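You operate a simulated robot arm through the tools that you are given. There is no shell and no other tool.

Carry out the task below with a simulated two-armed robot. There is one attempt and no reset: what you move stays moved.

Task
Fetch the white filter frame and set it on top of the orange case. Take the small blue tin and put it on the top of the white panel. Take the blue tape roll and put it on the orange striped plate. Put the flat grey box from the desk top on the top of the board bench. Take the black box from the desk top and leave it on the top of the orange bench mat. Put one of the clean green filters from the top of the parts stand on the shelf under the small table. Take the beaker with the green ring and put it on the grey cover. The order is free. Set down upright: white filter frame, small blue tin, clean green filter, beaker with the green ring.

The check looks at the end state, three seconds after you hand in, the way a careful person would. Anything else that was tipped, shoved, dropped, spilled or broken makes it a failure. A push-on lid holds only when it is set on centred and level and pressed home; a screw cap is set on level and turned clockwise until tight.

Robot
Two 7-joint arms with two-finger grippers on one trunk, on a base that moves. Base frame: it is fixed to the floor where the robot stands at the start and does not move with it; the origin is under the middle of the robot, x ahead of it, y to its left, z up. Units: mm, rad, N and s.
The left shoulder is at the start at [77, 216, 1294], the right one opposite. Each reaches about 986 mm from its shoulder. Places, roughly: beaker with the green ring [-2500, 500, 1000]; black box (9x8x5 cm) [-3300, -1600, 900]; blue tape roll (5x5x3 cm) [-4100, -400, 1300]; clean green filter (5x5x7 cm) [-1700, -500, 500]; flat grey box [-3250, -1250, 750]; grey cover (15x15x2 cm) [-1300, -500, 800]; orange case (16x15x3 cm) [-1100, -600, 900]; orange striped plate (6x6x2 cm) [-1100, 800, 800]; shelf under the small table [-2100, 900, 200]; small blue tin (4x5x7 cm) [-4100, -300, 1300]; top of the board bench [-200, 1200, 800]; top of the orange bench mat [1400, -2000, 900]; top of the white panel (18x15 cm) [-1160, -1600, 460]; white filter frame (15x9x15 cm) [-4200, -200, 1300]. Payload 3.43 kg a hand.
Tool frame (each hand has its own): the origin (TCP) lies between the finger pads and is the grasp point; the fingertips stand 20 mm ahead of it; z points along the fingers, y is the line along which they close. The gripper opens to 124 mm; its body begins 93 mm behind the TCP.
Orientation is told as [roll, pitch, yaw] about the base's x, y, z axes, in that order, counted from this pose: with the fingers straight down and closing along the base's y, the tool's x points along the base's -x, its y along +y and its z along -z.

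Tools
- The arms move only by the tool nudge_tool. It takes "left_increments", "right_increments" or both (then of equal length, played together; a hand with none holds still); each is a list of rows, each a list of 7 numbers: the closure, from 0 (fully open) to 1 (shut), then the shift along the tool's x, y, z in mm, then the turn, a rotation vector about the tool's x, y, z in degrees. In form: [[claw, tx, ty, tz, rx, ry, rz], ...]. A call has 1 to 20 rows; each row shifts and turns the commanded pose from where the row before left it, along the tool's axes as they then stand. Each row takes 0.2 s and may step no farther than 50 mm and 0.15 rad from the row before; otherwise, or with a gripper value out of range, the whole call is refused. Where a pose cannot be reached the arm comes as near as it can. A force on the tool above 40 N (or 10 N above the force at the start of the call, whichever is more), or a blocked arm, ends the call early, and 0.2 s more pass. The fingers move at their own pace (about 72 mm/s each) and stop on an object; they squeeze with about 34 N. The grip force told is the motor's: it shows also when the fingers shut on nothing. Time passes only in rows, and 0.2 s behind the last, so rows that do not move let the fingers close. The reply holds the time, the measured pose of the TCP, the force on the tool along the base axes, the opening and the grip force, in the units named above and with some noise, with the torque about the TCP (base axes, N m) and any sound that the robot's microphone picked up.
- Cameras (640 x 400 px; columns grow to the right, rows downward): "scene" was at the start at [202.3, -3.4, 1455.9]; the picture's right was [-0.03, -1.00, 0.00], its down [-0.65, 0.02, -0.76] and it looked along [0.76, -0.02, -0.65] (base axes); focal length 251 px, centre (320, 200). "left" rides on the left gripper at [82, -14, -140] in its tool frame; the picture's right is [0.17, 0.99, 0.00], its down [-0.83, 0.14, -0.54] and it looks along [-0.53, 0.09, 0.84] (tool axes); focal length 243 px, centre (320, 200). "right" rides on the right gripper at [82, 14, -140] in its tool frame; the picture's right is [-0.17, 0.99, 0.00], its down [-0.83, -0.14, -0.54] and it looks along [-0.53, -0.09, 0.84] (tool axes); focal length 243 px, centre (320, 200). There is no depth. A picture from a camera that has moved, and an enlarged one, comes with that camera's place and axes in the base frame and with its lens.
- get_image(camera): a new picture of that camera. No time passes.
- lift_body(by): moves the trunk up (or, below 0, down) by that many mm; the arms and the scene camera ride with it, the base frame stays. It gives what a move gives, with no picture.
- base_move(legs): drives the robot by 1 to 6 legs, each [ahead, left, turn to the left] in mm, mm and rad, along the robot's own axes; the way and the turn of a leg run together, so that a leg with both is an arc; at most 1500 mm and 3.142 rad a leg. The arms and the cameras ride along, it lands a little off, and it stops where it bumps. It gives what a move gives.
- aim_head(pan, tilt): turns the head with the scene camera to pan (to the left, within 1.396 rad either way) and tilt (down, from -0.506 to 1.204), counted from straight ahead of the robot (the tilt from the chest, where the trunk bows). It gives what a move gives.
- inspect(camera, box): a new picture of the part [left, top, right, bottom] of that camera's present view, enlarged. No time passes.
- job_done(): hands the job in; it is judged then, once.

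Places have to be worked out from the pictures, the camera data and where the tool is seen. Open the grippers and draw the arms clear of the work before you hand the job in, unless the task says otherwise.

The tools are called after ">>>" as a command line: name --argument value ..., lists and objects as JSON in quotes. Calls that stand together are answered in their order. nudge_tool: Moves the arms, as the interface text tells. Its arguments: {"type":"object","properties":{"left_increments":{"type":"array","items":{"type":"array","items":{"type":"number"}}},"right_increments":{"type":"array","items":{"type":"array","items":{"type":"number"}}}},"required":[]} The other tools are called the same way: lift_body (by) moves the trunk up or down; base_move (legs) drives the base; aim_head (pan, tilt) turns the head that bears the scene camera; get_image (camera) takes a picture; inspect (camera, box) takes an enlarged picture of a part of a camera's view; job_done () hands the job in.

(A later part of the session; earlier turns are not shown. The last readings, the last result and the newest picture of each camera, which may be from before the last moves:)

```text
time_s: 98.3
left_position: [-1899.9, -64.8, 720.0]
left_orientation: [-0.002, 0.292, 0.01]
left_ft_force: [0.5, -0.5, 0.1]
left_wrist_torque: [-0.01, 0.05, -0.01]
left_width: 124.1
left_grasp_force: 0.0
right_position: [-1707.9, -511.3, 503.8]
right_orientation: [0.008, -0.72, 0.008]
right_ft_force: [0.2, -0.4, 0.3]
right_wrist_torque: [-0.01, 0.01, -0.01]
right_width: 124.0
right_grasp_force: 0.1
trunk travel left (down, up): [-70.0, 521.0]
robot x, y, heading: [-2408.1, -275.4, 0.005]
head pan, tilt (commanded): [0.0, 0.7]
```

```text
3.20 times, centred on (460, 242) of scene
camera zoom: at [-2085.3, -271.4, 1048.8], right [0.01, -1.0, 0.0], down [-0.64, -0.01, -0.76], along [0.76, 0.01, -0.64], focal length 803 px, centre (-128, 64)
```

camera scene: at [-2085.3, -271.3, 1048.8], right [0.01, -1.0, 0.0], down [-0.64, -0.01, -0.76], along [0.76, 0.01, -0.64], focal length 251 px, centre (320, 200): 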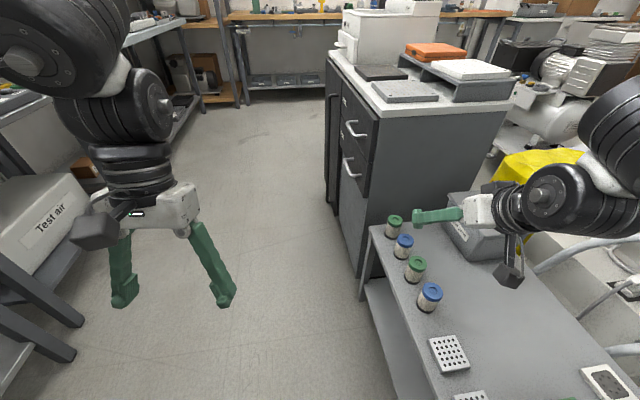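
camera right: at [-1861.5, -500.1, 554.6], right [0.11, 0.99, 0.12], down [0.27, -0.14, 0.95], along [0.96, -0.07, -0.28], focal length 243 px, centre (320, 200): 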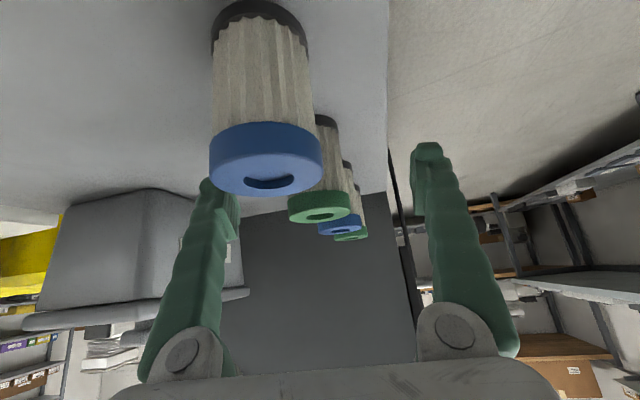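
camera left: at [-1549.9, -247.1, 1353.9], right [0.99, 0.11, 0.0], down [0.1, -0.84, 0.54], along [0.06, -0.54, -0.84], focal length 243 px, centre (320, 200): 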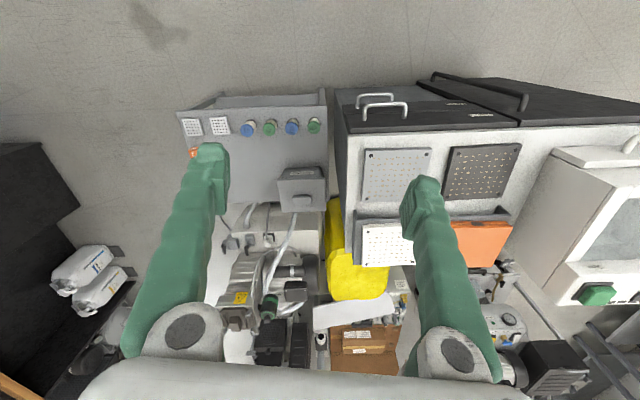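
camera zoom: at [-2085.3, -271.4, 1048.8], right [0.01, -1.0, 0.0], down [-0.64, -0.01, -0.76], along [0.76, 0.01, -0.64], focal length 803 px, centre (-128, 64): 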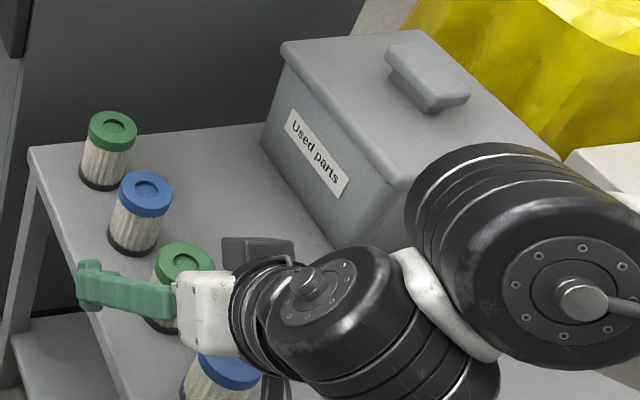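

The green cap is centred between the fingers; its top is ≈519 and TCP z=504. I lower 7 mm more and close the fingers.

>>> nudge_tool --right_increments '[[0, 4.6, 0, 5.3, 0, 0, 0], [0.5, 0, 0, 0, 0, 0, 0], [1, 0, 0, 0, 0, 0, 0], [1, 0, 0, 0, 0, 0, 0], [1, 0, 0, 0, 0, 0, 0], [1, 0, 0, 0, 0, 0, 0]]'

>>> get_image --camera "right"

```text
time_s: 99.7
left_position: [-1900.0, -64.3, 721.0]
left_orientation: [-0.004, 0.294, 0.01]
left_ft_force: [0.7, -0.6, -0.6]
left_wrist_torque: [0.01, -0.05, 0.01]
left_width: 123.9
left_grasp_force: 0.0
right_position: [-1707.8, -509.9, 497.2]
right_orientation: [0.007, -0.718, 0.01]
right_ft_force: [0.7, 0.4, -0.3]
right_wrist_torque: [-0.02, -0.03, 0.02]
right_width: 40.6
right_grasp_force: 33.9
trunk travel left (down, up): [-70.0, 521.0]
robot x, y, heading: [-2409.3, -277.0, 0.012]
head pan, tilt (commanded): [0.0, 0.7]
```

```text
taken
camera right: at [-1861.7, -499.3, 547.6], right [0.11, 0.99, 0.11], down [0.27, -0.14, 0.95], along [0.96, -0.07, -0.28], focal length 243 px, centre (320, 200)
```

right: 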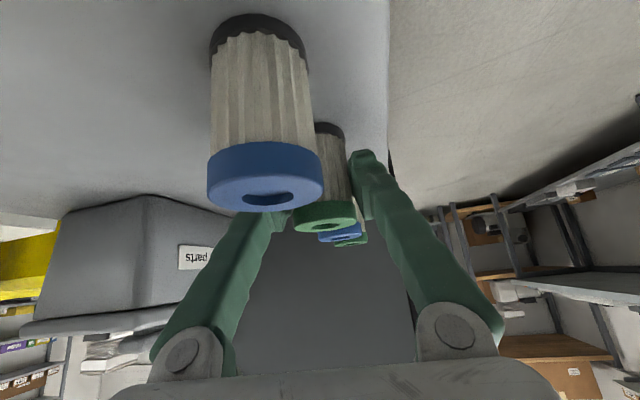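

Grasped (width 40.6, 34 N). I lift straight up 200 mm.

>>> nudge_tool --right_increments '[[1, -13.2, 0, -15.1, 0, 0, 0], [1, -26.3, 0, -30.1, 0, 0, 0], [1, -26.3, 0, -30.1, 0, 0, 0], [1, -26.3, 0, -30.1, 0, 0, 0], [1, -26.3, 0, -30.1, 0, 0, 0]]'

>>> get_image --camera "scene"

>>> get_image --camera "right"

```text
time_s: 100.9
left_position: [-1901.5, -63.4, 721.7]
left_orientation: [-0.001, 0.294, 0.011]
left_ft_force: [-0.5, -0.7, 0.3]
left_wrist_torque: [0.0, 0.01, 0.0]
left_width: 123.9
left_grasp_force: 0.0
right_position: [-1707.8, -513.2, 674.4]
right_orientation: [0.01, -0.717, 0.014]
right_ft_force: [-0.2, -0.2, -0.2]
right_wrist_torque: [-0.01, 0.0, -0.02]
right_width: 40.0
right_grasp_force: 34.1
trunk travel left (down, up): [-70.0, 521.0]
robot x, y, heading: [-2409.5, -270.8, 0.018]
head pan, tilt (commanded): [0.0, 0.7]
```

```text
taken
camera scene: at [-2086.1, -270.8, 1049.0], right [0.01, -1.0, 0.0], down [-0.64, -0.01, -0.77], along [0.77, 0.01, -0.64], focal length 251 px, centre (320, 200)
```

scene: 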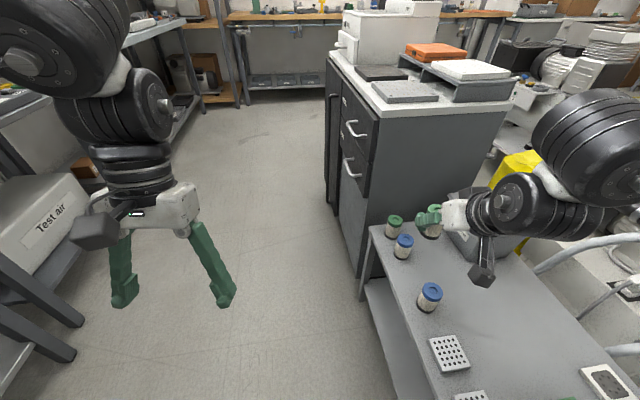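

```text
taken
camera right: at [-1861.4, -501.9, 725.8], right [0.1, 0.99, 0.12], down [0.28, -0.14, 0.95], along [0.96, -0.07, -0.29], focal length 243 px, centre (320, 200)
```

right: 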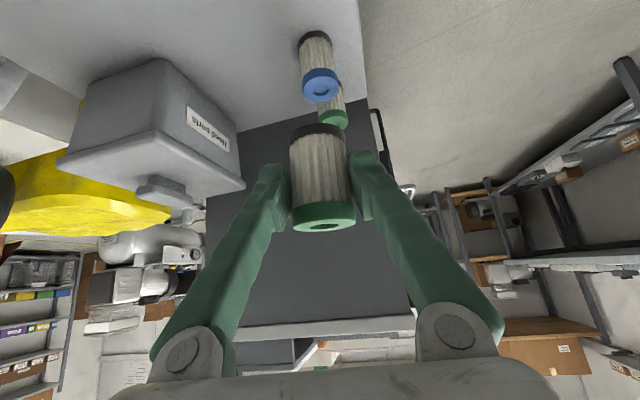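

The filter is upright in the hand. Now I turn left to face +y and strafe right to bring the right hand in front of the free right half of the under-shelf.

>>> base_move --legs '[[0, 0, 1.55], [20, -310, 0]]'

>>> aim_head --pan -0.2 --tilt 0.75

>>> get_image --camera "scene"

>>> get_image --camera "right"

```text
time_s: 109.4
left_position: [-2380.4, 253.9, 720.4]
left_orientation: [-0.005, 0.293, 1.546]
left_ft_force: [0.9, 0.4, 0.5]
left_wrist_torque: [-0.02, 0.0, -0.01]
left_width: 123.9
left_grasp_force: 0.0
right_position: [-1925.2, 430.6, 673.5]
right_orientation: [0.009, -0.718, 1.55]
right_ft_force: [-0.5, 0.0, 0.2]
right_wrist_torque: [-0.01, 0.0, -0.03]
right_width: 40.1
right_grasp_force: 34.0
trunk travel left (down, up): [-70.0, 521.0]
robot x, y, heading: [-2189.3, -262.4, 1.55]
head pan, tilt (commanded): [0.0, 0.7]
stopped in leg 2: the robot was blocked; the commanded pose is now the measured one
```

```text
time_s: 110.1
left_position: [-2380.3, 253.8, 721.5]
left_orientation: [0.0, 0.293, 1.544]
left_ft_force: [0.1, -0.4, 0.5]
left_wrist_torque: [-0.01, 0.0, 0.02]
left_width: 124.0
left_grasp_force: 0.3
right_position: [-1926.4, 431.6, 674.7]
right_orientation: [0.012, -0.718, 1.549]
right_ft_force: [-0.5, 0.0, -0.8]
right_wrist_torque: [0.0, 0.01, 0.0]
right_width: 39.8
right_grasp_force: 34.4
trunk travel left (down, up): [-70.0, 521.0]
robot x, y, heading: [-2189.6, -260.5, 1.544]
head pan, tilt (commanded): [-0.201, 0.75]
```

```text
taken
camera scene: at [-2166.1, 56.6, 1044.6], right [0.97, -0.22, 0.0], down [-0.15, -0.66, -0.73], along [0.16, 0.71, -0.68], focal length 251 px, centre (320, 200)
```

scene: 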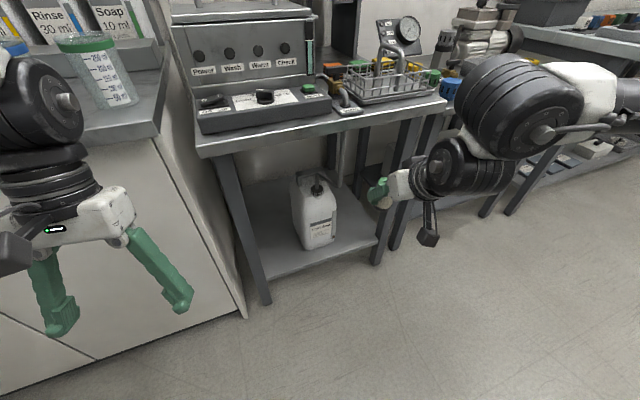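

```text
taken
camera right: at [-1940.7, 277.6, 725.6], right [-0.98, 0.14, 0.12], down [0.15, 0.27, 0.95], along [0.1, 0.95, -0.29], focal length 243 px, centre (320, 200)
```

right: 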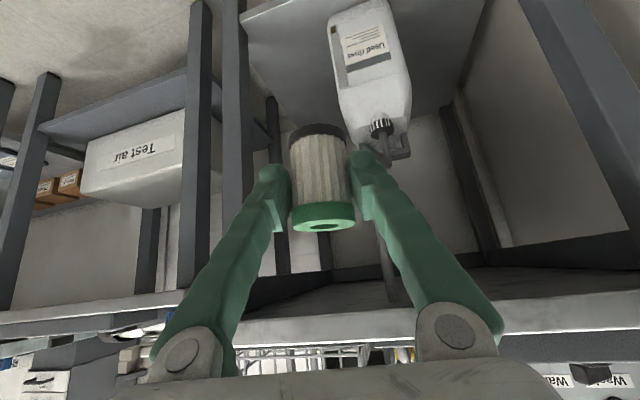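

The base bumped (probably base against the stand's corner); I'll check it afterwards. I move forward 100 and right 40, then look at the stand and shelf.

>>> base_move --legs '[[100, 0, 0], [0, -40, 0]]'

>>> get_image --camera "right"

>>> aim_head --pan -1.39 --tilt 0.6

>>> get_image --camera "scene"

```text
time_s: 112.2
left_position: [-2339.6, 351.1, 720.6]
left_orientation: [-0.002, 0.293, 1.544]
left_ft_force: [-0.5, 0.3, 0.1]
left_wrist_torque: [-0.02, 0.06, 0.02]
left_width: 124.1
left_grasp_force: 0.0
right_position: [-1884.1, 530.2, 674.4]
right_orientation: [0.01, -0.716, 1.549]
right_ft_force: [0.7, -0.7, 0.4]
right_wrist_torque: [-0.02, -0.02, 0.0]
right_width: 40.0
right_grasp_force: 34.0
trunk travel left (down, up): [-70.0, 521.0]
robot x, y, heading: [-2153.4, -164.0, 1.547]
head pan, tilt (commanded): [-0.201, 0.75]
```

```text
taken
camera right: at [-1898.5, 376.2, 725.5], right [-0.98, 0.14, 0.12], down [0.15, 0.27, 0.95], along [0.1, 0.95, -0.28], focal length 243 px, centre (320, 200)
```

right: 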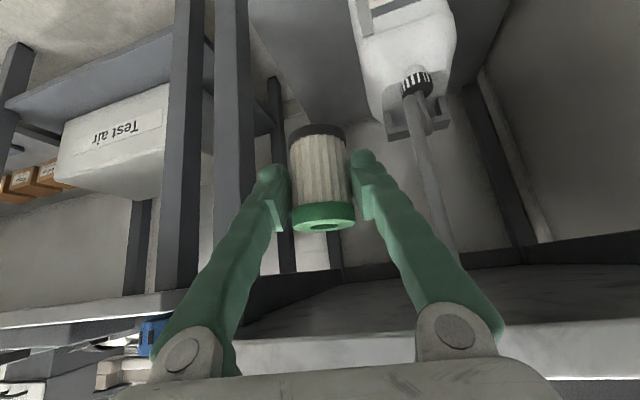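

```text
time_s: 113.6
left_position: [-2338.9, 353.3, 720.9]
left_orientation: [-0.001, 0.293, 1.545]
left_ft_force: [-0.2, -0.5, -0.7]
left_wrist_torque: [0.0, 0.01, -0.02]
left_width: 123.8
left_grasp_force: 0.1
right_position: [-1885.1, 529.9, 674.6]
right_orientation: [0.01, -0.717, 1.549]
right_ft_force: [-0.4, -0.5, -1.1]
right_wrist_torque: [0.02, -0.01, 0.0]
right_width: 40.1
right_grasp_force: 33.9
trunk travel left (down, up): [-70.0, 521.0]
robot x, y, heading: [-2143.6, -166.1, 1.55]
head pan, tilt (commanded): [-1.389, 0.6]
```

```text
taken
camera scene: at [-2055.3, 88.4, 1057.4], right [0.16, -0.99, 0.0], down [-0.56, -0.09, -0.83], along [0.81, 0.13, -0.57], focal length 251 px, centre (320, 200)
```

scene: 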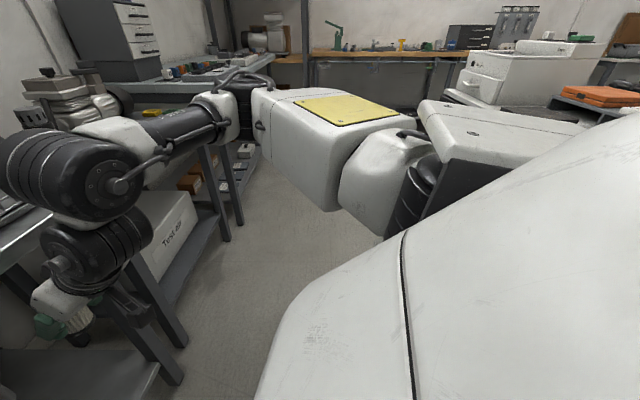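

The right elbow sits near table height at the right, so I proceed carefully: lower the trunk 60 mm and look again.

>>> lift_body --by -65

>>> aim_head --pan -0.25 --tilt 0.7

>>> get_image --camera "scene"

```text
time_s: 114.6
left_position: [-2340.0, 360.2, 667.1]
left_orientation: [-0.003, 0.305, 1.542]
left_ft_force: [0.2, 0.0, -0.2]
left_wrist_torque: [0.0, 0.02, 0.01]
left_width: 124.1
left_grasp_force: 0.0
right_position: [-1883.1, 536.5, 618.0]
right_orientation: [0.014, -0.711, 1.555]
right_ft_force: [0.7, 0.4, -0.6]
right_wrist_torque: [0.0, 0.02, -0.04]
right_width: 39.9
right_grasp_force: 33.7
trunk travel left (down, up): [-5.0, 586.0]
robot x, y, heading: [-2146.7, -168.4, 1.546]
head pan, tilt (commanded): [-1.389, 0.6]
```

```text
time_s: 116.0
left_position: [-2339.2, 361.9, 667.1]
left_orientation: [-0.001, 0.305, 1.544]
left_ft_force: [-0.8, 0.1, -0.2]
left_wrist_torque: [-0.02, 0.0, 0.02]
left_width: 123.9
left_grasp_force: 0.1
right_position: [-1882.6, 535.2, 619.6]
right_orientation: [0.014, -0.711, 1.552]
right_ft_force: [0.0, -1.0, -0.6]
right_wrist_torque: [0.01, -0.02, 0.03]
right_width: 40.3
right_grasp_force: 34.1
trunk travel left (down, up): [-5.0, 586.0]
robot x, y, heading: [-2148.0, -165.8, 1.549]
head pan, tilt (commanded): [-0.25, 0.7]
```

```text
taken
camera scene: at [-2119.2, 169.6, 997.1], right [0.96, -0.27, 0.0], down [-0.17, -0.62, -0.76], along [0.21, 0.74, -0.64], focal length 251 px, centre (320, 200)
```

scene: 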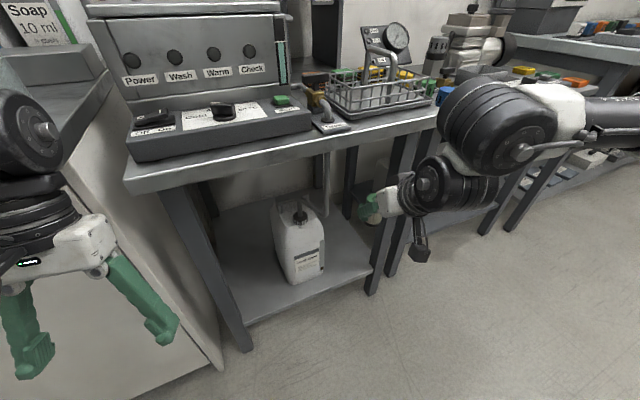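

I lower the right hand 170 mm in front of the shelf and check.

>>> nudge_tool --right_increments '[[1, 28, 0, 32.4, 0, 0, 0], [1, 28, 0, 32.4, 0, 0, 0], [1, 28, 0, 32.4, 0, 0, 0], [1, 28, 0, 32.4, 0, 0, 0]]'

>>> get_image --camera "right"

>>> get_image --camera "scene"

```text
time_s: 117.0
left_position: [-2338.6, 361.6, 667.9]
left_orientation: [-0.005, 0.306, 1.541]
left_ft_force: [1.0, 0.0, -0.8]
left_wrist_torque: [0.04, 0.04, 0.0]
left_width: 123.8
left_grasp_force: 0.0
right_position: [-1884.1, 535.2, 447.0]
right_orientation: [0.014, -0.714, 1.551]
right_ft_force: [0.2, 0.6, -0.8]
right_wrist_torque: [-0.04, 0.02, 0.0]
right_width: 40.3
right_grasp_force: 34.6
trunk travel left (down, up): [-5.0, 586.0]
robot x, y, heading: [-2149.2, -164.3, 1.548]
head pan, tilt (commanded): [-0.25, 0.7]
```

```text
taken
camera right: at [-1897.9, 381.9, 499.4], right [-0.98, 0.14, 0.12], down [0.15, 0.27, 0.95], along [0.1, 0.95, -0.29], focal length 243 px, centre (320, 200)
```

right: 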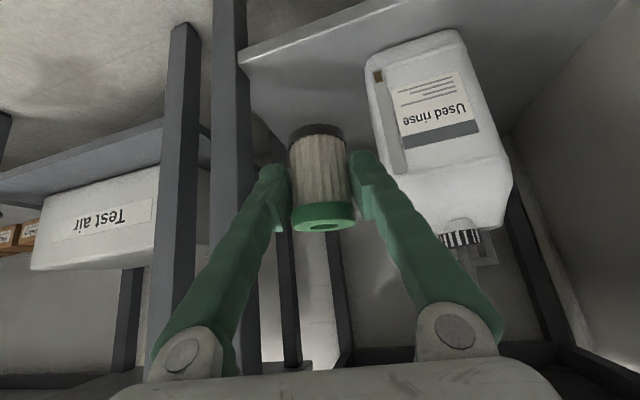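

```text
taken
camera scene: at [-2118.9, 169.6, 997.1], right [0.96, -0.27, 0.0], down [-0.17, -0.62, -0.76], along [0.21, 0.74, -0.64], focal length 251 px, centre (320, 200)
```

scene: 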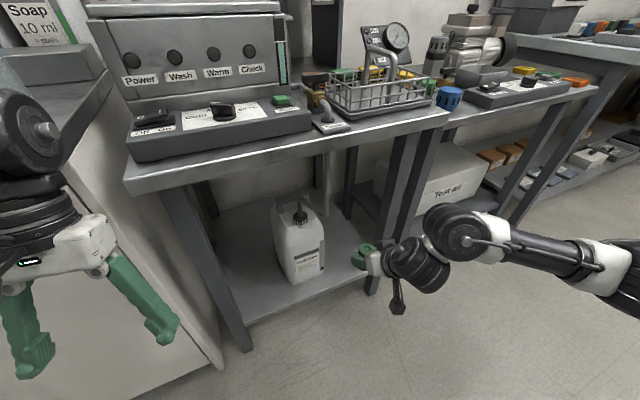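

I zoom into the wrist view to measure the shelf edge, leg and canister.

>>> inspect --camera "right" --box '[140, 0, 460, 200]'

>>> inspect --camera "scene" --box '[200, 160, 460, 322]'

```text
2.00 times, centred on (300, 100) of right
camera zoom: at [-1897.9, 381.9, 499.4], right [-0.98, 0.14, 0.12], down [0.15, 0.27, 0.95], along [0.1, 0.95, -0.29], focal length 485 px, centre (360, 400)
```

zoom: 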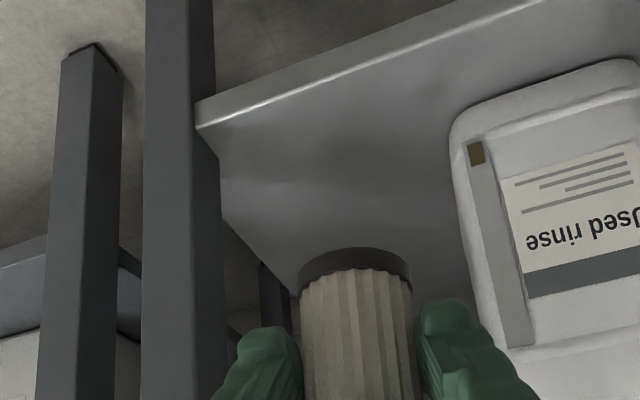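

```text
2.46 times, centred on (330, 241) of scene
camera zoom: at [-2118.9, 169.6, 997.1], right [0.96, -0.27, 0.0], down [-0.17, -0.62, -0.76], along [0.21, 0.74, -0.64], focal length 618 px, centre (295, 99)
```

zoom: 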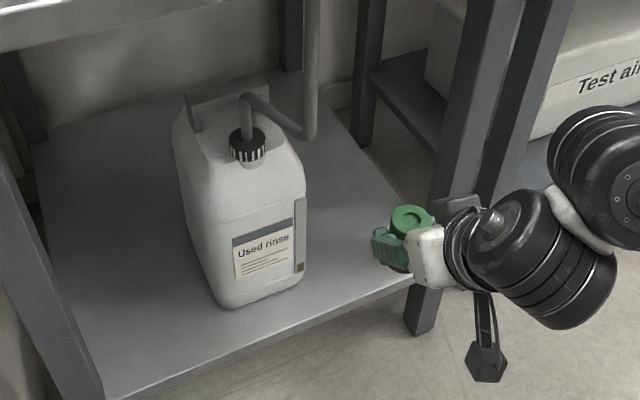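

Shelf top is around z≈175–200, its front edge y≈635–650; the gap between canister (x≈-1950) and leg (x≈-1789) is centred at x≈-1870. I lower to z≈292 in front of the edge.

>>> nudge_tool --right_increments '[[1, 25.4, -2, 29.3, 0, 0, 0], [1, 25.4, -2, 29.3, 0, 0, 0], [1, 25.4, -2, 29.3, 0, 0, 0], [1, 25.4, -2, 29.3, 0, 0, 0]]'

>>> get_image --camera "right"

>>> get_image --camera "scene"

```text
time_s: 118.0
left_position: [-2338.9, 361.7, 667.4]
left_orientation: [-0.003, 0.305, 1.543]
left_ft_force: [0.8, 0.2, -0.4]
left_wrist_torque: [-0.02, 0.03, 0.01]
left_width: 124.1
left_grasp_force: 0.1
right_position: [-1878.3, 536.3, 291.4]
right_orientation: [0.012, -0.713, 1.552]
right_ft_force: [0.4, 0.3, -1.5]
right_wrist_torque: [-0.02, 0.01, 0.01]
right_width: 40.3
right_grasp_force: 34.3
trunk travel left (down, up): [-5.0, 586.0]
robot x, y, heading: [-2147.7, -165.9, 1.551]
head pan, tilt (commanded): [-0.25, 0.7]
```

```text
taken
camera right: at [-1891.6, 382.5, 344.9], right [-0.98, 0.14, 0.12], down [0.15, 0.27, 0.95], along [0.1, 0.95, -0.29], focal length 243 px, centre (320, 200)
```

right: 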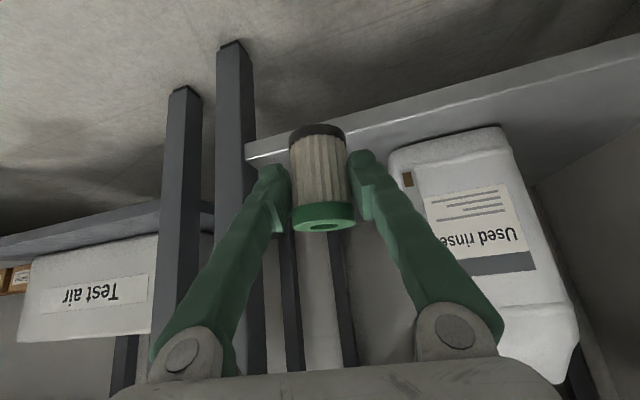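

```text
taken
camera scene: at [-2119.3, 169.7, 997.1], right [0.96, -0.27, 0.0], down [-0.17, -0.62, -0.76], along [0.21, 0.74, -0.64], focal length 251 px, centre (320, 200)
```

scene: 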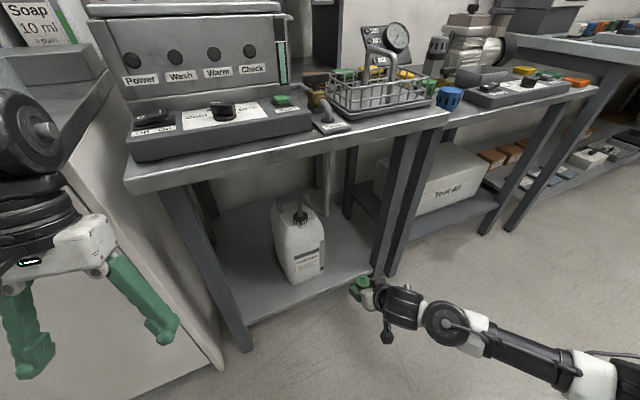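

Triangulated shelf front corner: (-1779, 646, 195), so the shelf top is z≈195 and its edge at x≈-1876 is y≈630. I drive forward 75 mm.

>>> base_move --legs '[[75, 0, 0]]'

>>> get_image --camera "right"

>>> get_image --camera "scene"

```text
time_s: 119.3
left_position: [-2321.8, 430.0, 681.1]
left_orientation: [0.005, 0.285, 1.517]
left_ft_force: [39.0, -16.0, 33.5]
left_wrist_torque: [3.68, 17.99, -1.26]
left_width: 124.1
left_grasp_force: 0.2
right_position: [-1869.2, 607.0, 294.1]
right_orientation: [0.022, -0.716, 1.542]
right_ft_force: [0.1, 0.2, -1.3]
right_wrist_torque: [0.0, -0.01, 0.02]
right_width: 39.7
right_grasp_force: 34.7
trunk travel left (down, up): [-5.0, 586.0]
robot x, y, heading: [-2145.2, -90.9, 1.541]
head pan, tilt (commanded): [-0.25, 0.7]
stopped in leg 1: the robot was blocked; the commanded pose is now the measured one
```

```text
taken
camera right: at [-1883.4, 453.4, 346.1], right [-0.98, 0.14, 0.12], down [0.16, 0.27, 0.95], along [0.1, 0.95, -0.29], focal length 243 px, centre (320, 200)
```

right: 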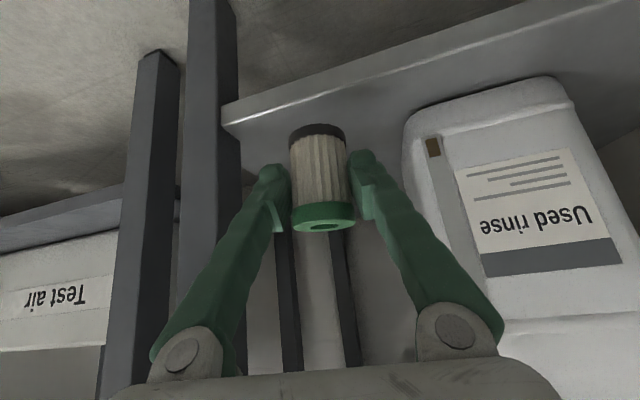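

```text
taken
camera scene: at [-2108.1, 239.3, 998.2], right [0.96, -0.28, -0.01], down [-0.18, -0.62, -0.77], along [0.21, 0.74, -0.64], focal length 251 px, centre (320, 200)
```

scene: 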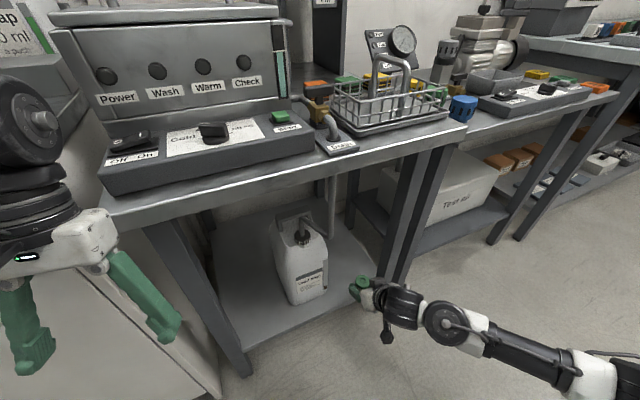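

The left arm touched the counter (39 N). I back off 60 mm right away and check.

>>> base_move --legs '[[-60, 0, 0]]'

>>> aim_head --pan 0.7 --tilt 0.5

>>> get_image --camera "scene"

>>> get_image --camera "left"

```text
time_s: 120.0
left_position: [-2324.3, 431.3, 679.7]
left_orientation: [0.009, 0.286, 1.518]
left_ft_force: [20.6, -1.1, 15.6]
left_wrist_torque: [0.21, 9.77, -0.97]
left_width: 123.6
left_grasp_force: 0.0
right_position: [-1866.1, 604.1, 294.0]
right_orientation: [0.014, -0.713, 1.542]
right_ft_force: [1.1, 0.3, -0.6]
right_wrist_torque: [-0.02, 0.0, -0.03]
right_width: 39.7
right_grasp_force: 34.3
trunk travel left (down, up): [-5.0, 586.0]
robot x, y, heading: [-2141.2, -93.9, 1.534]
head pan, tilt (commanded): [-0.25, 0.7]
stopped in leg 1: the force on the tool passed its limit at 74 N (the readings are from after the stop); the commanded pose is now the measured one
```

```text
time_s: 121.2
left_position: [-2322.8, 430.4, 680.7]
left_orientation: [0.006, 0.284, 1.517]
left_ft_force: [32.1, -4.2, 20.1]
left_wrist_torque: [0.53, 14.81, -1.37]
left_width: 124.0
left_grasp_force: 0.1
right_position: [-1867.8, 606.2, 293.0]
right_orientation: [0.019, -0.714, 1.543]
right_ft_force: [-0.5, -0.3, -0.6]
right_wrist_torque: [-0.01, 0.01, 0.02]
right_width: 40.1
right_grasp_force: 34.1
trunk travel left (down, up): [-5.0, 586.0]
robot x, y, heading: [-2142.8, -94.8, 1.541]
head pan, tilt (commanded): [0.7, 0.499]
```

```text
taken
camera scene: at [-2188.6, 229.3, 1015.5], right [0.79, 0.62, 0.0], down [0.29, -0.37, -0.88], along [-0.55, 0.69, -0.48], focal length 251 px, centre (320, 200)
```

scene: 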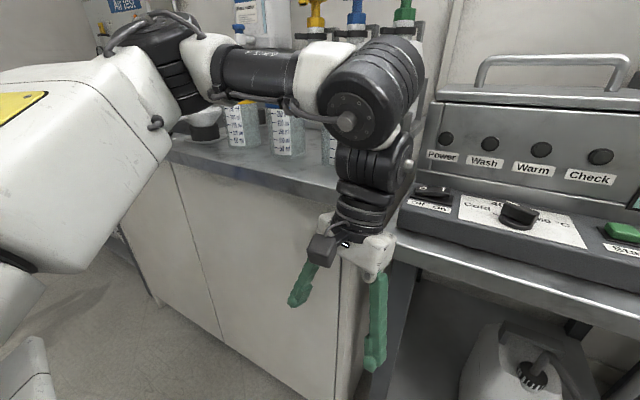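

```text
taken
camera left: at [-2310.2, 390.7, 836.9], right [-0.99, -0.11, 0.05], down [-0.09, 0.95, 0.28], along [-0.08, 0.28, -0.96], focal length 243 px, centre (320, 200)
```

left: 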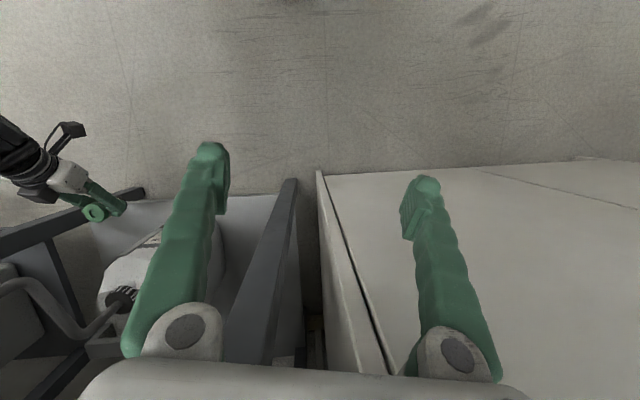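

The left wrist is wedged at the counter's corner (force +x, up). I relieve it by moving the left hand back, up and right in small steps.

>>> nudge_tool --left_increments '[[0, 8, -8, 0, 0, 0, 0], [0, 10, -8, 0, 0, 0, 0], [0, 12, -6, -4, 0, 0, 0], [0, 12, 0, -4, 0, 0, 0]]'

>>> inspect --camera "scene" --box '[160, 0, 480, 200]'

```text
time_s: 122.2
left_position: [-2322.5, 430.0, 680.5]
left_orientation: [0.009, 0.287, 1.52]
left_ft_force: [29.1, -7.0, 19.7]
left_wrist_torque: [1.07, 13.39, -1.12]
left_width: 123.9
left_grasp_force: 0.1
left hand out of reach, approached as far as the arm can: row 1, 2, 3, 4
right_position: [-1868.3, 605.4, 293.3]
right_orientation: [0.018, -0.713, 1.542]
right_ft_force: [0.2, -0.5, -0.3]
right_wrist_torque: [0.0, 0.03, -0.01]
right_width: 40.1
right_grasp_force: 34.1
trunk travel left (down, up): [-5.0, 586.0]
robot x, y, heading: [-2144.0, -88.9, 1.542]
head pan, tilt (commanded): [0.7, 0.499]
```

```text
2.00 times, centred on (320, 100) of scene
camera zoom: at [-2188.6, 229.3, 1015.5], right [0.78, 0.62, 0.0], down [0.29, -0.37, -0.88], along [-0.55, 0.69, -0.48], focal length 502 px, centre (320, 400)
```

zoom: 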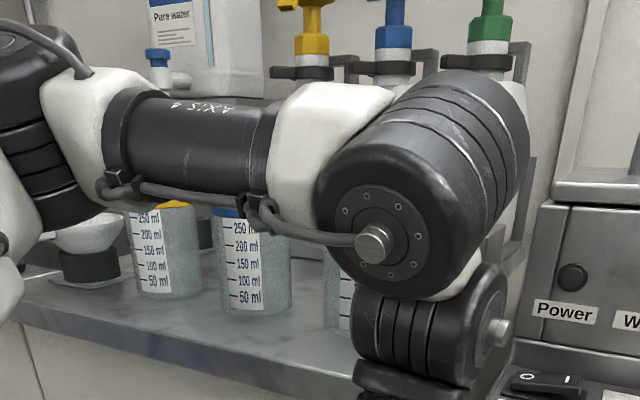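

The arm can't retract itself (joint limit). The push is toward +x and up, so I relieve it with the base: strafe right 25 and back slightly.

>>> base_move --legs '[[-8, -25, 0]]'

>>> get_image --camera "scene"

```text
time_s: 123.0
left_position: [-2322.4, 429.8, 681.4]
left_orientation: [0.011, 0.285, 1.524]
left_ft_force: [5.2, -2.9, 7.4]
left_wrist_torque: [0.52, 3.36, -0.06]
left_width: 123.7
left_grasp_force: 0.1
right_position: [-1864.3, 604.1, 292.6]
right_orientation: [0.013, -0.713, 1.547]
right_ft_force: [0.0, 0.3, 0.1]
right_wrist_torque: [-0.01, 0.02, 0.01]
right_width: 40.1
right_grasp_force: 34.2
trunk travel left (down, up): [-5.0, 586.0]
robot x, y, heading: [-2140.2, -96.6, 1.539]
head pan, tilt (commanded): [0.7, 0.499]
stopped in leg 1: the robot was blocked; the commanded pose is now the measured one
```

```text
taken
camera scene: at [-2187.9, 229.2, 1015.1], right [0.79, 0.62, 0.0], down [0.3, -0.38, -0.88], along [-0.54, 0.69, -0.48], focal length 251 px, centre (320, 200)
```

scene: 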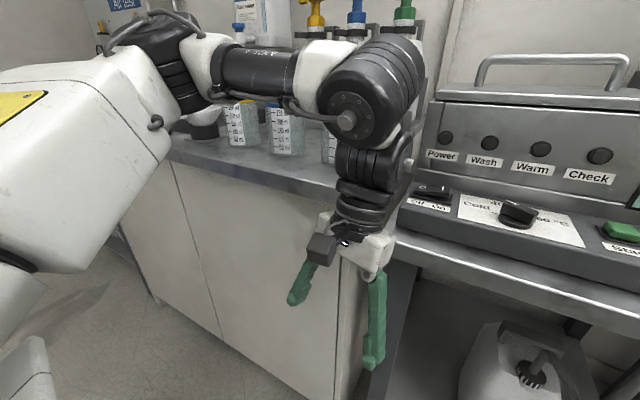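

Force is down to ~9 N. Now I try straight back 40 mm.

>>> base_move --legs '[[-40, 0, 0]]'

>>> get_image --camera "scene"

```text
time_s: 123.7
left_position: [-2323.2, 428.0, 681.6]
left_orientation: [0.006, 0.281, 1.526]
left_ft_force: [0.3, -0.4, 0.0]
left_wrist_torque: [0.01, -0.03, -0.01]
left_width: 124.1
left_grasp_force: 0.0
right_position: [-1865.8, 599.4, 292.4]
right_orientation: [0.012, -0.711, 1.546]
right_ft_force: [-0.1, 0.2, 0.3]
right_wrist_torque: [-0.02, 0.02, -0.01]
right_width: 39.9
right_grasp_force: 34.1
trunk travel left (down, up): [-5.0, 586.0]
robot x, y, heading: [-2140.1, -99.3, 1.538]
head pan, tilt (commanded): [0.7, 0.499]
stopped in leg 1: the force on the tool passed its limit at 68 N (the readings are from after the stop); the commanded pose is now the measured one
```

```text
taken
camera scene: at [-2189.2, 224.7, 1014.9], right [0.79, 0.62, 0.0], down [0.3, -0.38, -0.88], along [-0.54, 0.69, -0.48], focal length 251 px, centre (320, 200)
```

scene: 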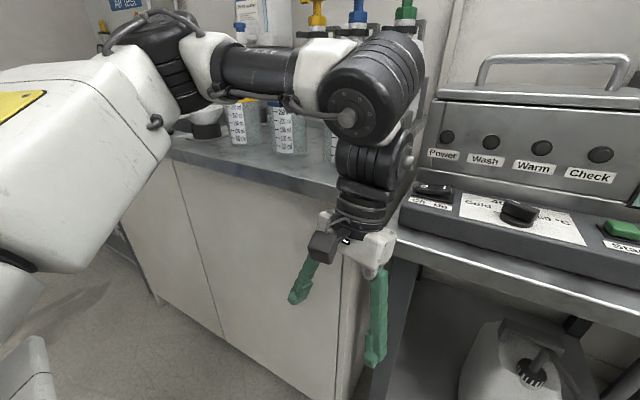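

The left force now reads zero. I back up again 40 mm.

>>> base_move --legs '[[-40, 0, 0]]'

>>> get_image --camera "scene"

```text
time_s: 124.6
left_position: [-2324.7, 389.2, 682.7]
left_orientation: [0.007, 0.281, 1.528]
left_ft_force: [-0.3, -0.4, 0.9]
left_wrist_torque: [0.04, -0.01, 0.0]
left_width: 123.9
left_grasp_force: 0.1
right_position: [-1866.9, 559.2, 292.9]
right_orientation: [0.012, -0.712, 1.546]
right_ft_force: [0.2, -0.5, -0.5]
right_wrist_torque: [-0.01, 0.03, 0.02]
right_width: 39.9
right_grasp_force: 34.7
trunk travel left (down, up): [-5.0, 586.0]
robot x, y, heading: [-2138.8, -136.4, 1.541]
head pan, tilt (commanded): [0.7, 0.499]
```

```text
taken
camera scene: at [-2190.4, 184.4, 1015.0], right [0.79, 0.62, 0.0], down [0.3, -0.38, -0.88], along [-0.54, 0.69, -0.48], focal length 251 px, centre (320, 200)
```

scene: 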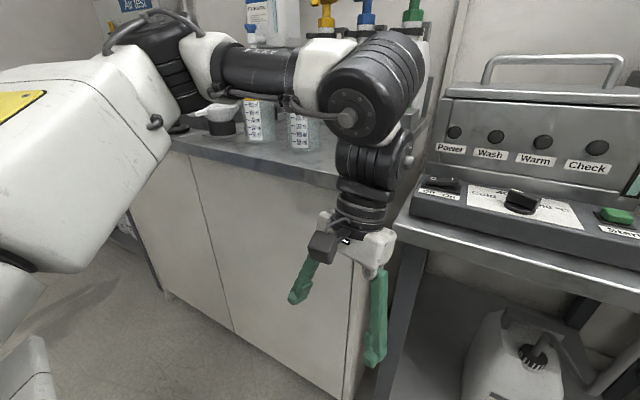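

Free now. Instead of driving, I extend the right arm forward 130 mm to put the filter over the shelf (bottom ≈50 mm above it).

>>> nudge_tool --right_increments '[[1, -24.6, 3, 21.2, 0, 0, 0], [1, -24.6, 3, 21.2, 0, 0, 0]]'

>>> get_image --camera "right"

>>> aim_head --pan -0.3 --tilt 0.7

>>> get_image --camera "scene"

```text
time_s: 125.2
left_position: [-2324.7, 388.4, 681.5]
left_orientation: [0.007, 0.283, 1.527]
left_ft_force: [-0.1, 0.0, -0.1]
left_wrist_torque: [-0.02, -0.03, -0.02]
left_width: 123.9
left_grasp_force: 0.1
right_position: [-1869.8, 624.5, 292.9]
right_orientation: [0.01, -0.71, 1.545]
right_ft_force: [0.5, -1.1, -0.4]
right_wrist_torque: [0.01, 0.01, 0.04]
right_width: 39.9
right_grasp_force: 34.4
trunk travel left (down, up): [-5.0, 586.0]
robot x, y, heading: [-2141.3, -137.9, 1.54]
head pan, tilt (commanded): [0.7, 0.499]
```

```text
taken
camera right: at [-1884.6, 471.4, 345.8], right [-0.98, 0.14, 0.12], down [0.15, 0.27, 0.95], along [0.1, 0.95, -0.29], focal length 243 px, centre (320, 200)
```

right: 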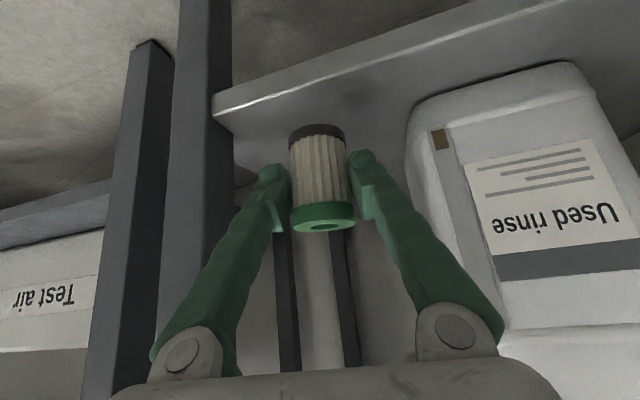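

```text
time_s: 126.5
left_position: [-2325.3, 388.9, 682.6]
left_orientation: [0.007, 0.283, 1.528]
left_ft_force: [0.2, -0.3, -0.1]
left_wrist_torque: [-0.01, -0.01, 0.0]
left_width: 123.9
left_grasp_force: 0.0
right_position: [-1870.1, 624.1, 294.4]
right_orientation: [0.012, -0.712, 1.547]
right_ft_force: [-0.5, -0.6, -0.7]
right_wrist_torque: [-0.04, -0.02, -0.03]
right_width: 40.0
right_grasp_force: 33.8
trunk travel left (down, up): [-5.0, 586.0]
robot x, y, heading: [-2141.5, -143.5, 1.537]
head pan, tilt (commanded): [-0.3, 0.7]
```

```text
taken
camera scene: at [-2106.4, 193.8, 997.1], right [0.95, -0.33, 0.0], down [-0.21, -0.61, -0.77], along [0.25, 0.72, -0.64], focal length 251 px, centre (320, 200)
```

scene: 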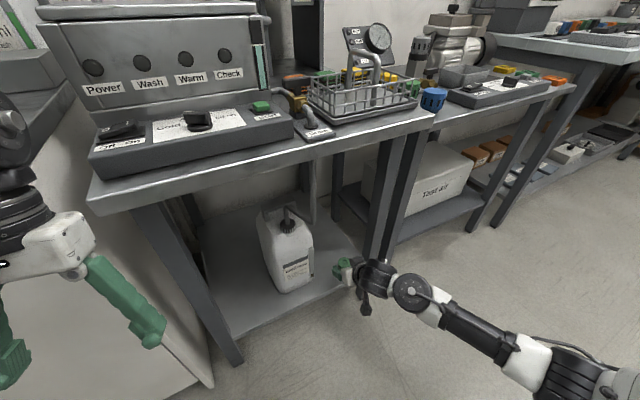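

Clear so far; leg inner edge ≈-1799, hand half-width ≈58. I continue 68 mm forward with a 10 mm shift to the left.

>>> nudge_tool --right_increments '[[1, -25.7, 6, 22.2, 0, 0, 0], [1, -25.7, 6, 22.2, 0, 0, 0]]'

>>> get_image --camera "right"

>>> inspect --camera "scene" --box '[240, 160, 440, 320]'

```text
time_s: 127.1
left_position: [-2325.4, 388.9, 680.9]
left_orientation: [0.007, 0.281, 1.528]
left_ft_force: [-0.3, -0.5, -0.7]
left_wrist_torque: [0.04, -0.02, -0.02]
left_width: 123.9
left_grasp_force: 0.1
right_position: [-1881.5, 692.4, 293.3]
right_orientation: [0.012, -0.712, 1.548]
right_ft_force: [-1.0, 0.4, -0.9]
right_wrist_torque: [0.01, 0.0, 0.04]
right_width: 40.2
right_grasp_force: 34.3
trunk travel left (down, up): [-5.0, 586.0]
robot x, y, heading: [-2143.9, -139.2, 1.541]
head pan, tilt (commanded): [-0.3, 0.7]
```

```text
taken
camera right: at [-1895.9, 539.1, 346.8], right [-0.98, 0.14, 0.12], down [0.15, 0.27, 0.95], along [0.1, 0.95, -0.29], focal length 243 px, centre (320, 200)
```

right: 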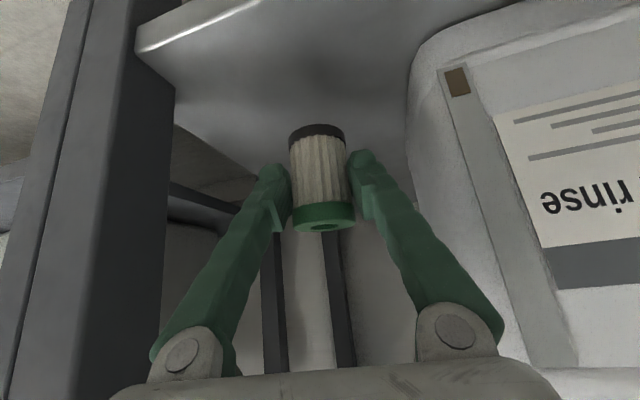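

```text
2.50 times, centred on (340, 240) of scene
camera zoom: at [-2106.5, 194.0, 997.1], right [0.95, -0.33, 0.0], down [-0.21, -0.61, -0.76], along [0.25, 0.72, -0.64], focal length 627 px, centre (270, 100)
```

zoom: 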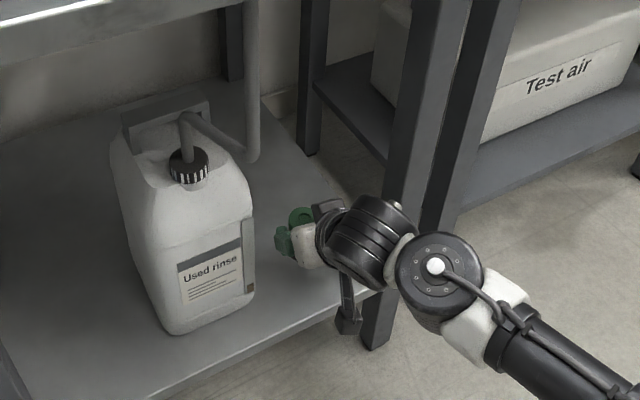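

The filter hangs over the shelf. I lower 40 mm.

>>> nudge_tool --right_increments '[[1, 6.5, 0, 7.6, 0, 0, 0], [1, 6.5, 0, 7.6, 0, 0, 0], [1, 6.5, 0, 7.6, 0, 0, 0], [1, 6.5, 0, 7.6, 0, 0, 0]]'

>>> get_image --camera "right"

```text
time_s: 128.1
left_position: [-2324.2, 388.8, 681.7]
left_orientation: [0.008, 0.28, 1.526]
left_ft_force: [-0.2, -0.1, -0.1]
left_wrist_torque: [-0.01, 0.0, 0.02]
left_width: 124.1
left_grasp_force: 0.1
right_position: [-1881.1, 693.1, 252.3]
right_orientation: [0.012, -0.712, 1.545]
right_ft_force: [-0.8, 0.2, -1.6]
right_wrist_torque: [-0.01, -0.02, -0.02]
right_width: 40.0
right_grasp_force: 34.1
trunk travel left (down, up): [-5.0, 586.0]
robot x, y, heading: [-2139.8, -141.5, 1.54]
head pan, tilt (commanded): [-0.3, 0.7]
```

```text
taken
camera right: at [-1896.8, 540.1, 305.1], right [-0.98, 0.14, 0.12], down [0.15, 0.27, 0.95], along [0.1, 0.95, -0.29], focal length 243 px, centre (320, 200)
```

right: 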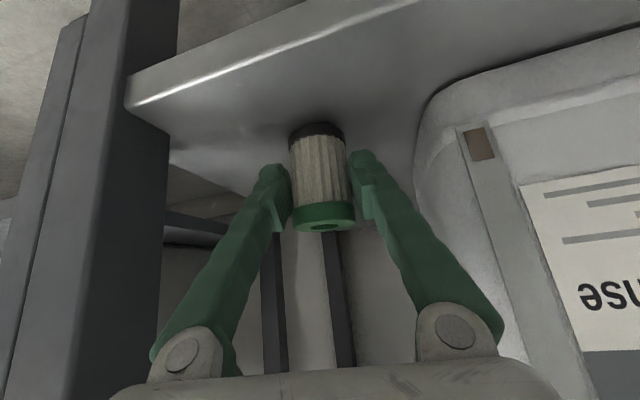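

Nearly at the shelf. I go down in 3 mm steps, watching for contact force.

>>> nudge_tool --right_increments '[[1, 1.95, 0, 2.3, 0, 0, 0], [1, 1.95, 0, 2.3, 0, 0, 0], [1, 0, 0, 0, 0, 0, 0]]'

>>> inspect --camera "right" --box '[240, 80, 400, 180]'

```text
time_s: 128.9
left_position: [-2324.1, 388.8, 681.9]
left_orientation: [0.006, 0.28, 1.527]
left_ft_force: [-0.2, -0.4, -0.6]
left_wrist_torque: [0.02, 0.08, 0.02]
left_width: 123.9
left_grasp_force: 0.2
right_position: [-1881.2, 692.4, 247.6]
right_orientation: [0.012, -0.712, 1.547]
right_ft_force: [0.5, 0.0, -1.4]
right_wrist_torque: [0.02, 0.0, 0.0]
right_width: 40.1
right_grasp_force: 33.7
trunk travel left (down, up): [-5.0, 586.0]
robot x, y, heading: [-2138.9, -139.6, 1.536]
head pan, tilt (commanded): [-0.3, 0.7]
```

```text
4.00 times, centred on (320, 130) of right
camera zoom: at [-1896.4, 540.0, 300.0], right [-0.98, 0.14, 0.12], down [0.15, 0.27, 0.95], along [0.1, 0.95, -0.29], focal length 970 px, centre (320, 480)
```

zoom: 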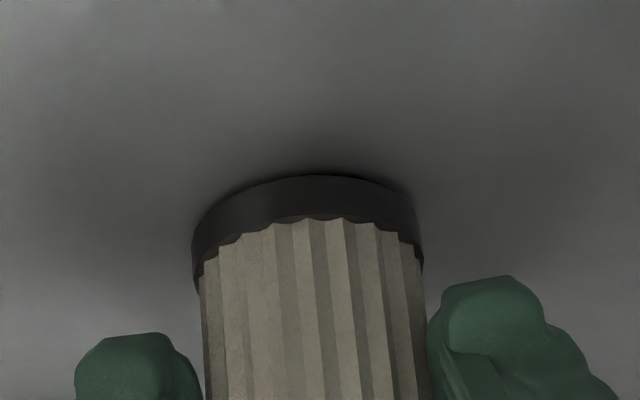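

Contact shadow shows it's very close. Continue in 2 mm steps.

>>> nudge_tool --right_increments '[[1, 1.3, 0, 1.5, 0, 0, 0], [1, 1.3, 0, 1.5, 0, 0, 0], [1, 0, 0, 0, 0, 0, 0]]'

>>> inspect --camera "right" --box '[240, 80, 400, 180]'

```text
time_s: 129.7
left_position: [-2323.9, 388.0, 682.5]
left_orientation: [0.008, 0.281, 1.526]
left_ft_force: [-0.3, 0.9, 0.2]
left_wrist_torque: [0.02, 0.03, -0.01]
left_width: 124.0
left_grasp_force: 0.1
right_position: [-1882.7, 694.5, 245.8]
right_orientation: [0.011, -0.719, 1.546]
right_ft_force: [1.3, -1.1, 12.7]
right_wrist_torque: [0.11, -0.3, -0.05]
right_width: 39.9
right_grasp_force: 34.1
trunk travel left (down, up): [-5.0, 586.0]
robot x, y, heading: [-2142.0, -138.6, 1.544]
head pan, tilt (commanded): [-0.3, 0.7]
```

```text
4.00 times, centred on (320, 130) of right
camera zoom: at [-1897.3, 541.2, 298.0], right [-0.98, 0.14, 0.12], down [0.15, 0.27, 0.95], along [0.1, 0.95, -0.29], focal length 970 px, centre (320, 480)
```

zoom: 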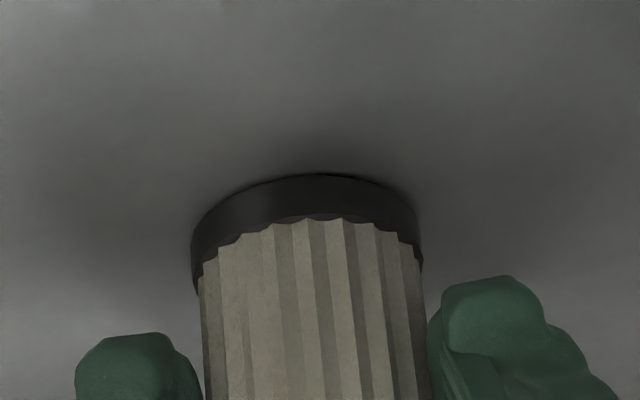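

Contact: 12.7 N at z≈246. I ease up 1 mm, open to ~68 mm, and withdraw back along the finger axis.

>>> nudge_tool --right_increments '[[1, -0.6, 0, -0.8, 0, 0, 0], [0.45, 0, 0, 0, 0, 0, 0], [0.45, 0, 0, 0, 0, 0, 0], [0.45, 0, 0, 0, 0, 0, 0]]'

>>> get_image --camera "right"

```text
time_s: 130.7
left_position: [-2324.7, 388.3, 682.0]
left_orientation: [0.007, 0.28, 1.527]
left_ft_force: [0.6, -0.4, -0.9]
left_wrist_torque: [-0.05, 0.0, 0.0]
left_width: 123.9
left_grasp_force: 0.1
right_position: [-1882.9, 692.6, 244.2]
right_orientation: [0.011, -0.711, 1.545]
right_ft_force: [0.1, -1.2, -0.2]
right_wrist_torque: [0.01, -0.04, 0.0]
right_width: 68.2
right_grasp_force: 0.1
trunk travel left (down, up): [-5.0, 586.0]
robot x, y, heading: [-2139.4, -136.3, 1.541]
head pan, tilt (commanded): [-0.3, 0.7]
```

```text
taken
camera right: at [-1897.3, 539.9, 296.7], right [-0.98, 0.14, 0.12], down [0.15, 0.27, 0.95], along [0.1, 0.95, -0.29], focal length 243 px, centre (320, 200)
```

right: 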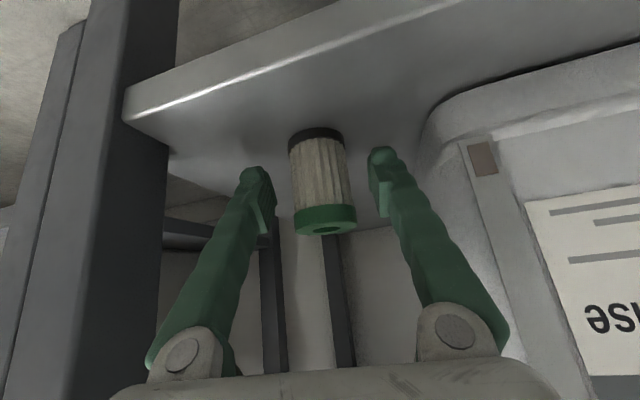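

The filter stands on the shelf. I withdraw the hand along its axis and back out from under the table.

>>> nudge_tool --right_increments '[[0.45, 0, 0, -20, 0, 0, 0], [0.45, 0, 0, -35, 0, 0, 0], [0.45, 10, 0, -40, 0, 0, 0], [0.45, 20, 0, -40, 0, 0, 0], [0.45, 25, 0, -30, 0, 0, 0]]'

>>> get_image --camera "right"

>>> inspect --camera "scene" --box '[240, 160, 440, 320]'

```text
time_s: 131.9
left_position: [-2323.7, 388.6, 682.4]
left_orientation: [0.007, 0.281, 1.529]
left_ft_force: [-0.2, -0.6, 0.2]
left_wrist_torque: [0.0, 0.0, -0.01]
left_width: 124.1
left_grasp_force: 0.0
right_position: [-1883.9, 540.2, 337.1]
right_orientation: [0.01, -0.712, 1.547]
right_ft_force: [0.1, -0.2, 0.9]
right_wrist_torque: [0.0, -0.01, 0.03]
right_width: 68.1
right_grasp_force: 0.1
trunk travel left (down, up): [-5.0, 586.0]
robot x, y, heading: [-2143.3, -139.3, 1.541]
head pan, tilt (commanded): [-0.3, 0.7]
```

```text
taken
camera right: at [-1898.6, 387.6, 388.4], right [-0.98, 0.14, 0.12], down [0.15, 0.27, 0.95], along [0.1, 0.95, -0.29], focal length 243 px, centre (320, 200)
```

right: 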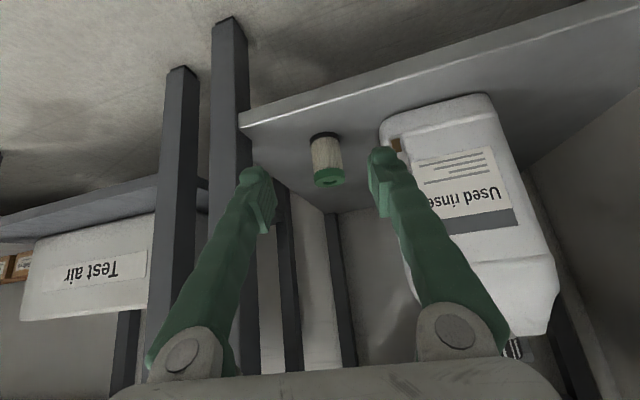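

```text
2.50 times, centred on (340, 240) of scene
camera zoom: at [-2106.3, 193.5, 997.2], right [0.95, -0.33, 0.0], down [-0.21, -0.61, -0.77], along [0.25, 0.72, -0.64], focal length 627 px, centre (270, 100)
```

zoom: 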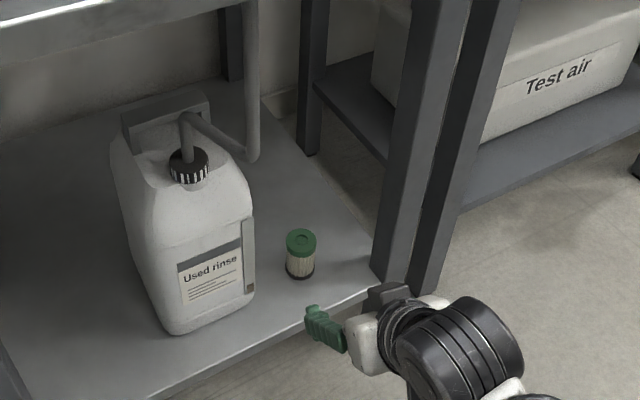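

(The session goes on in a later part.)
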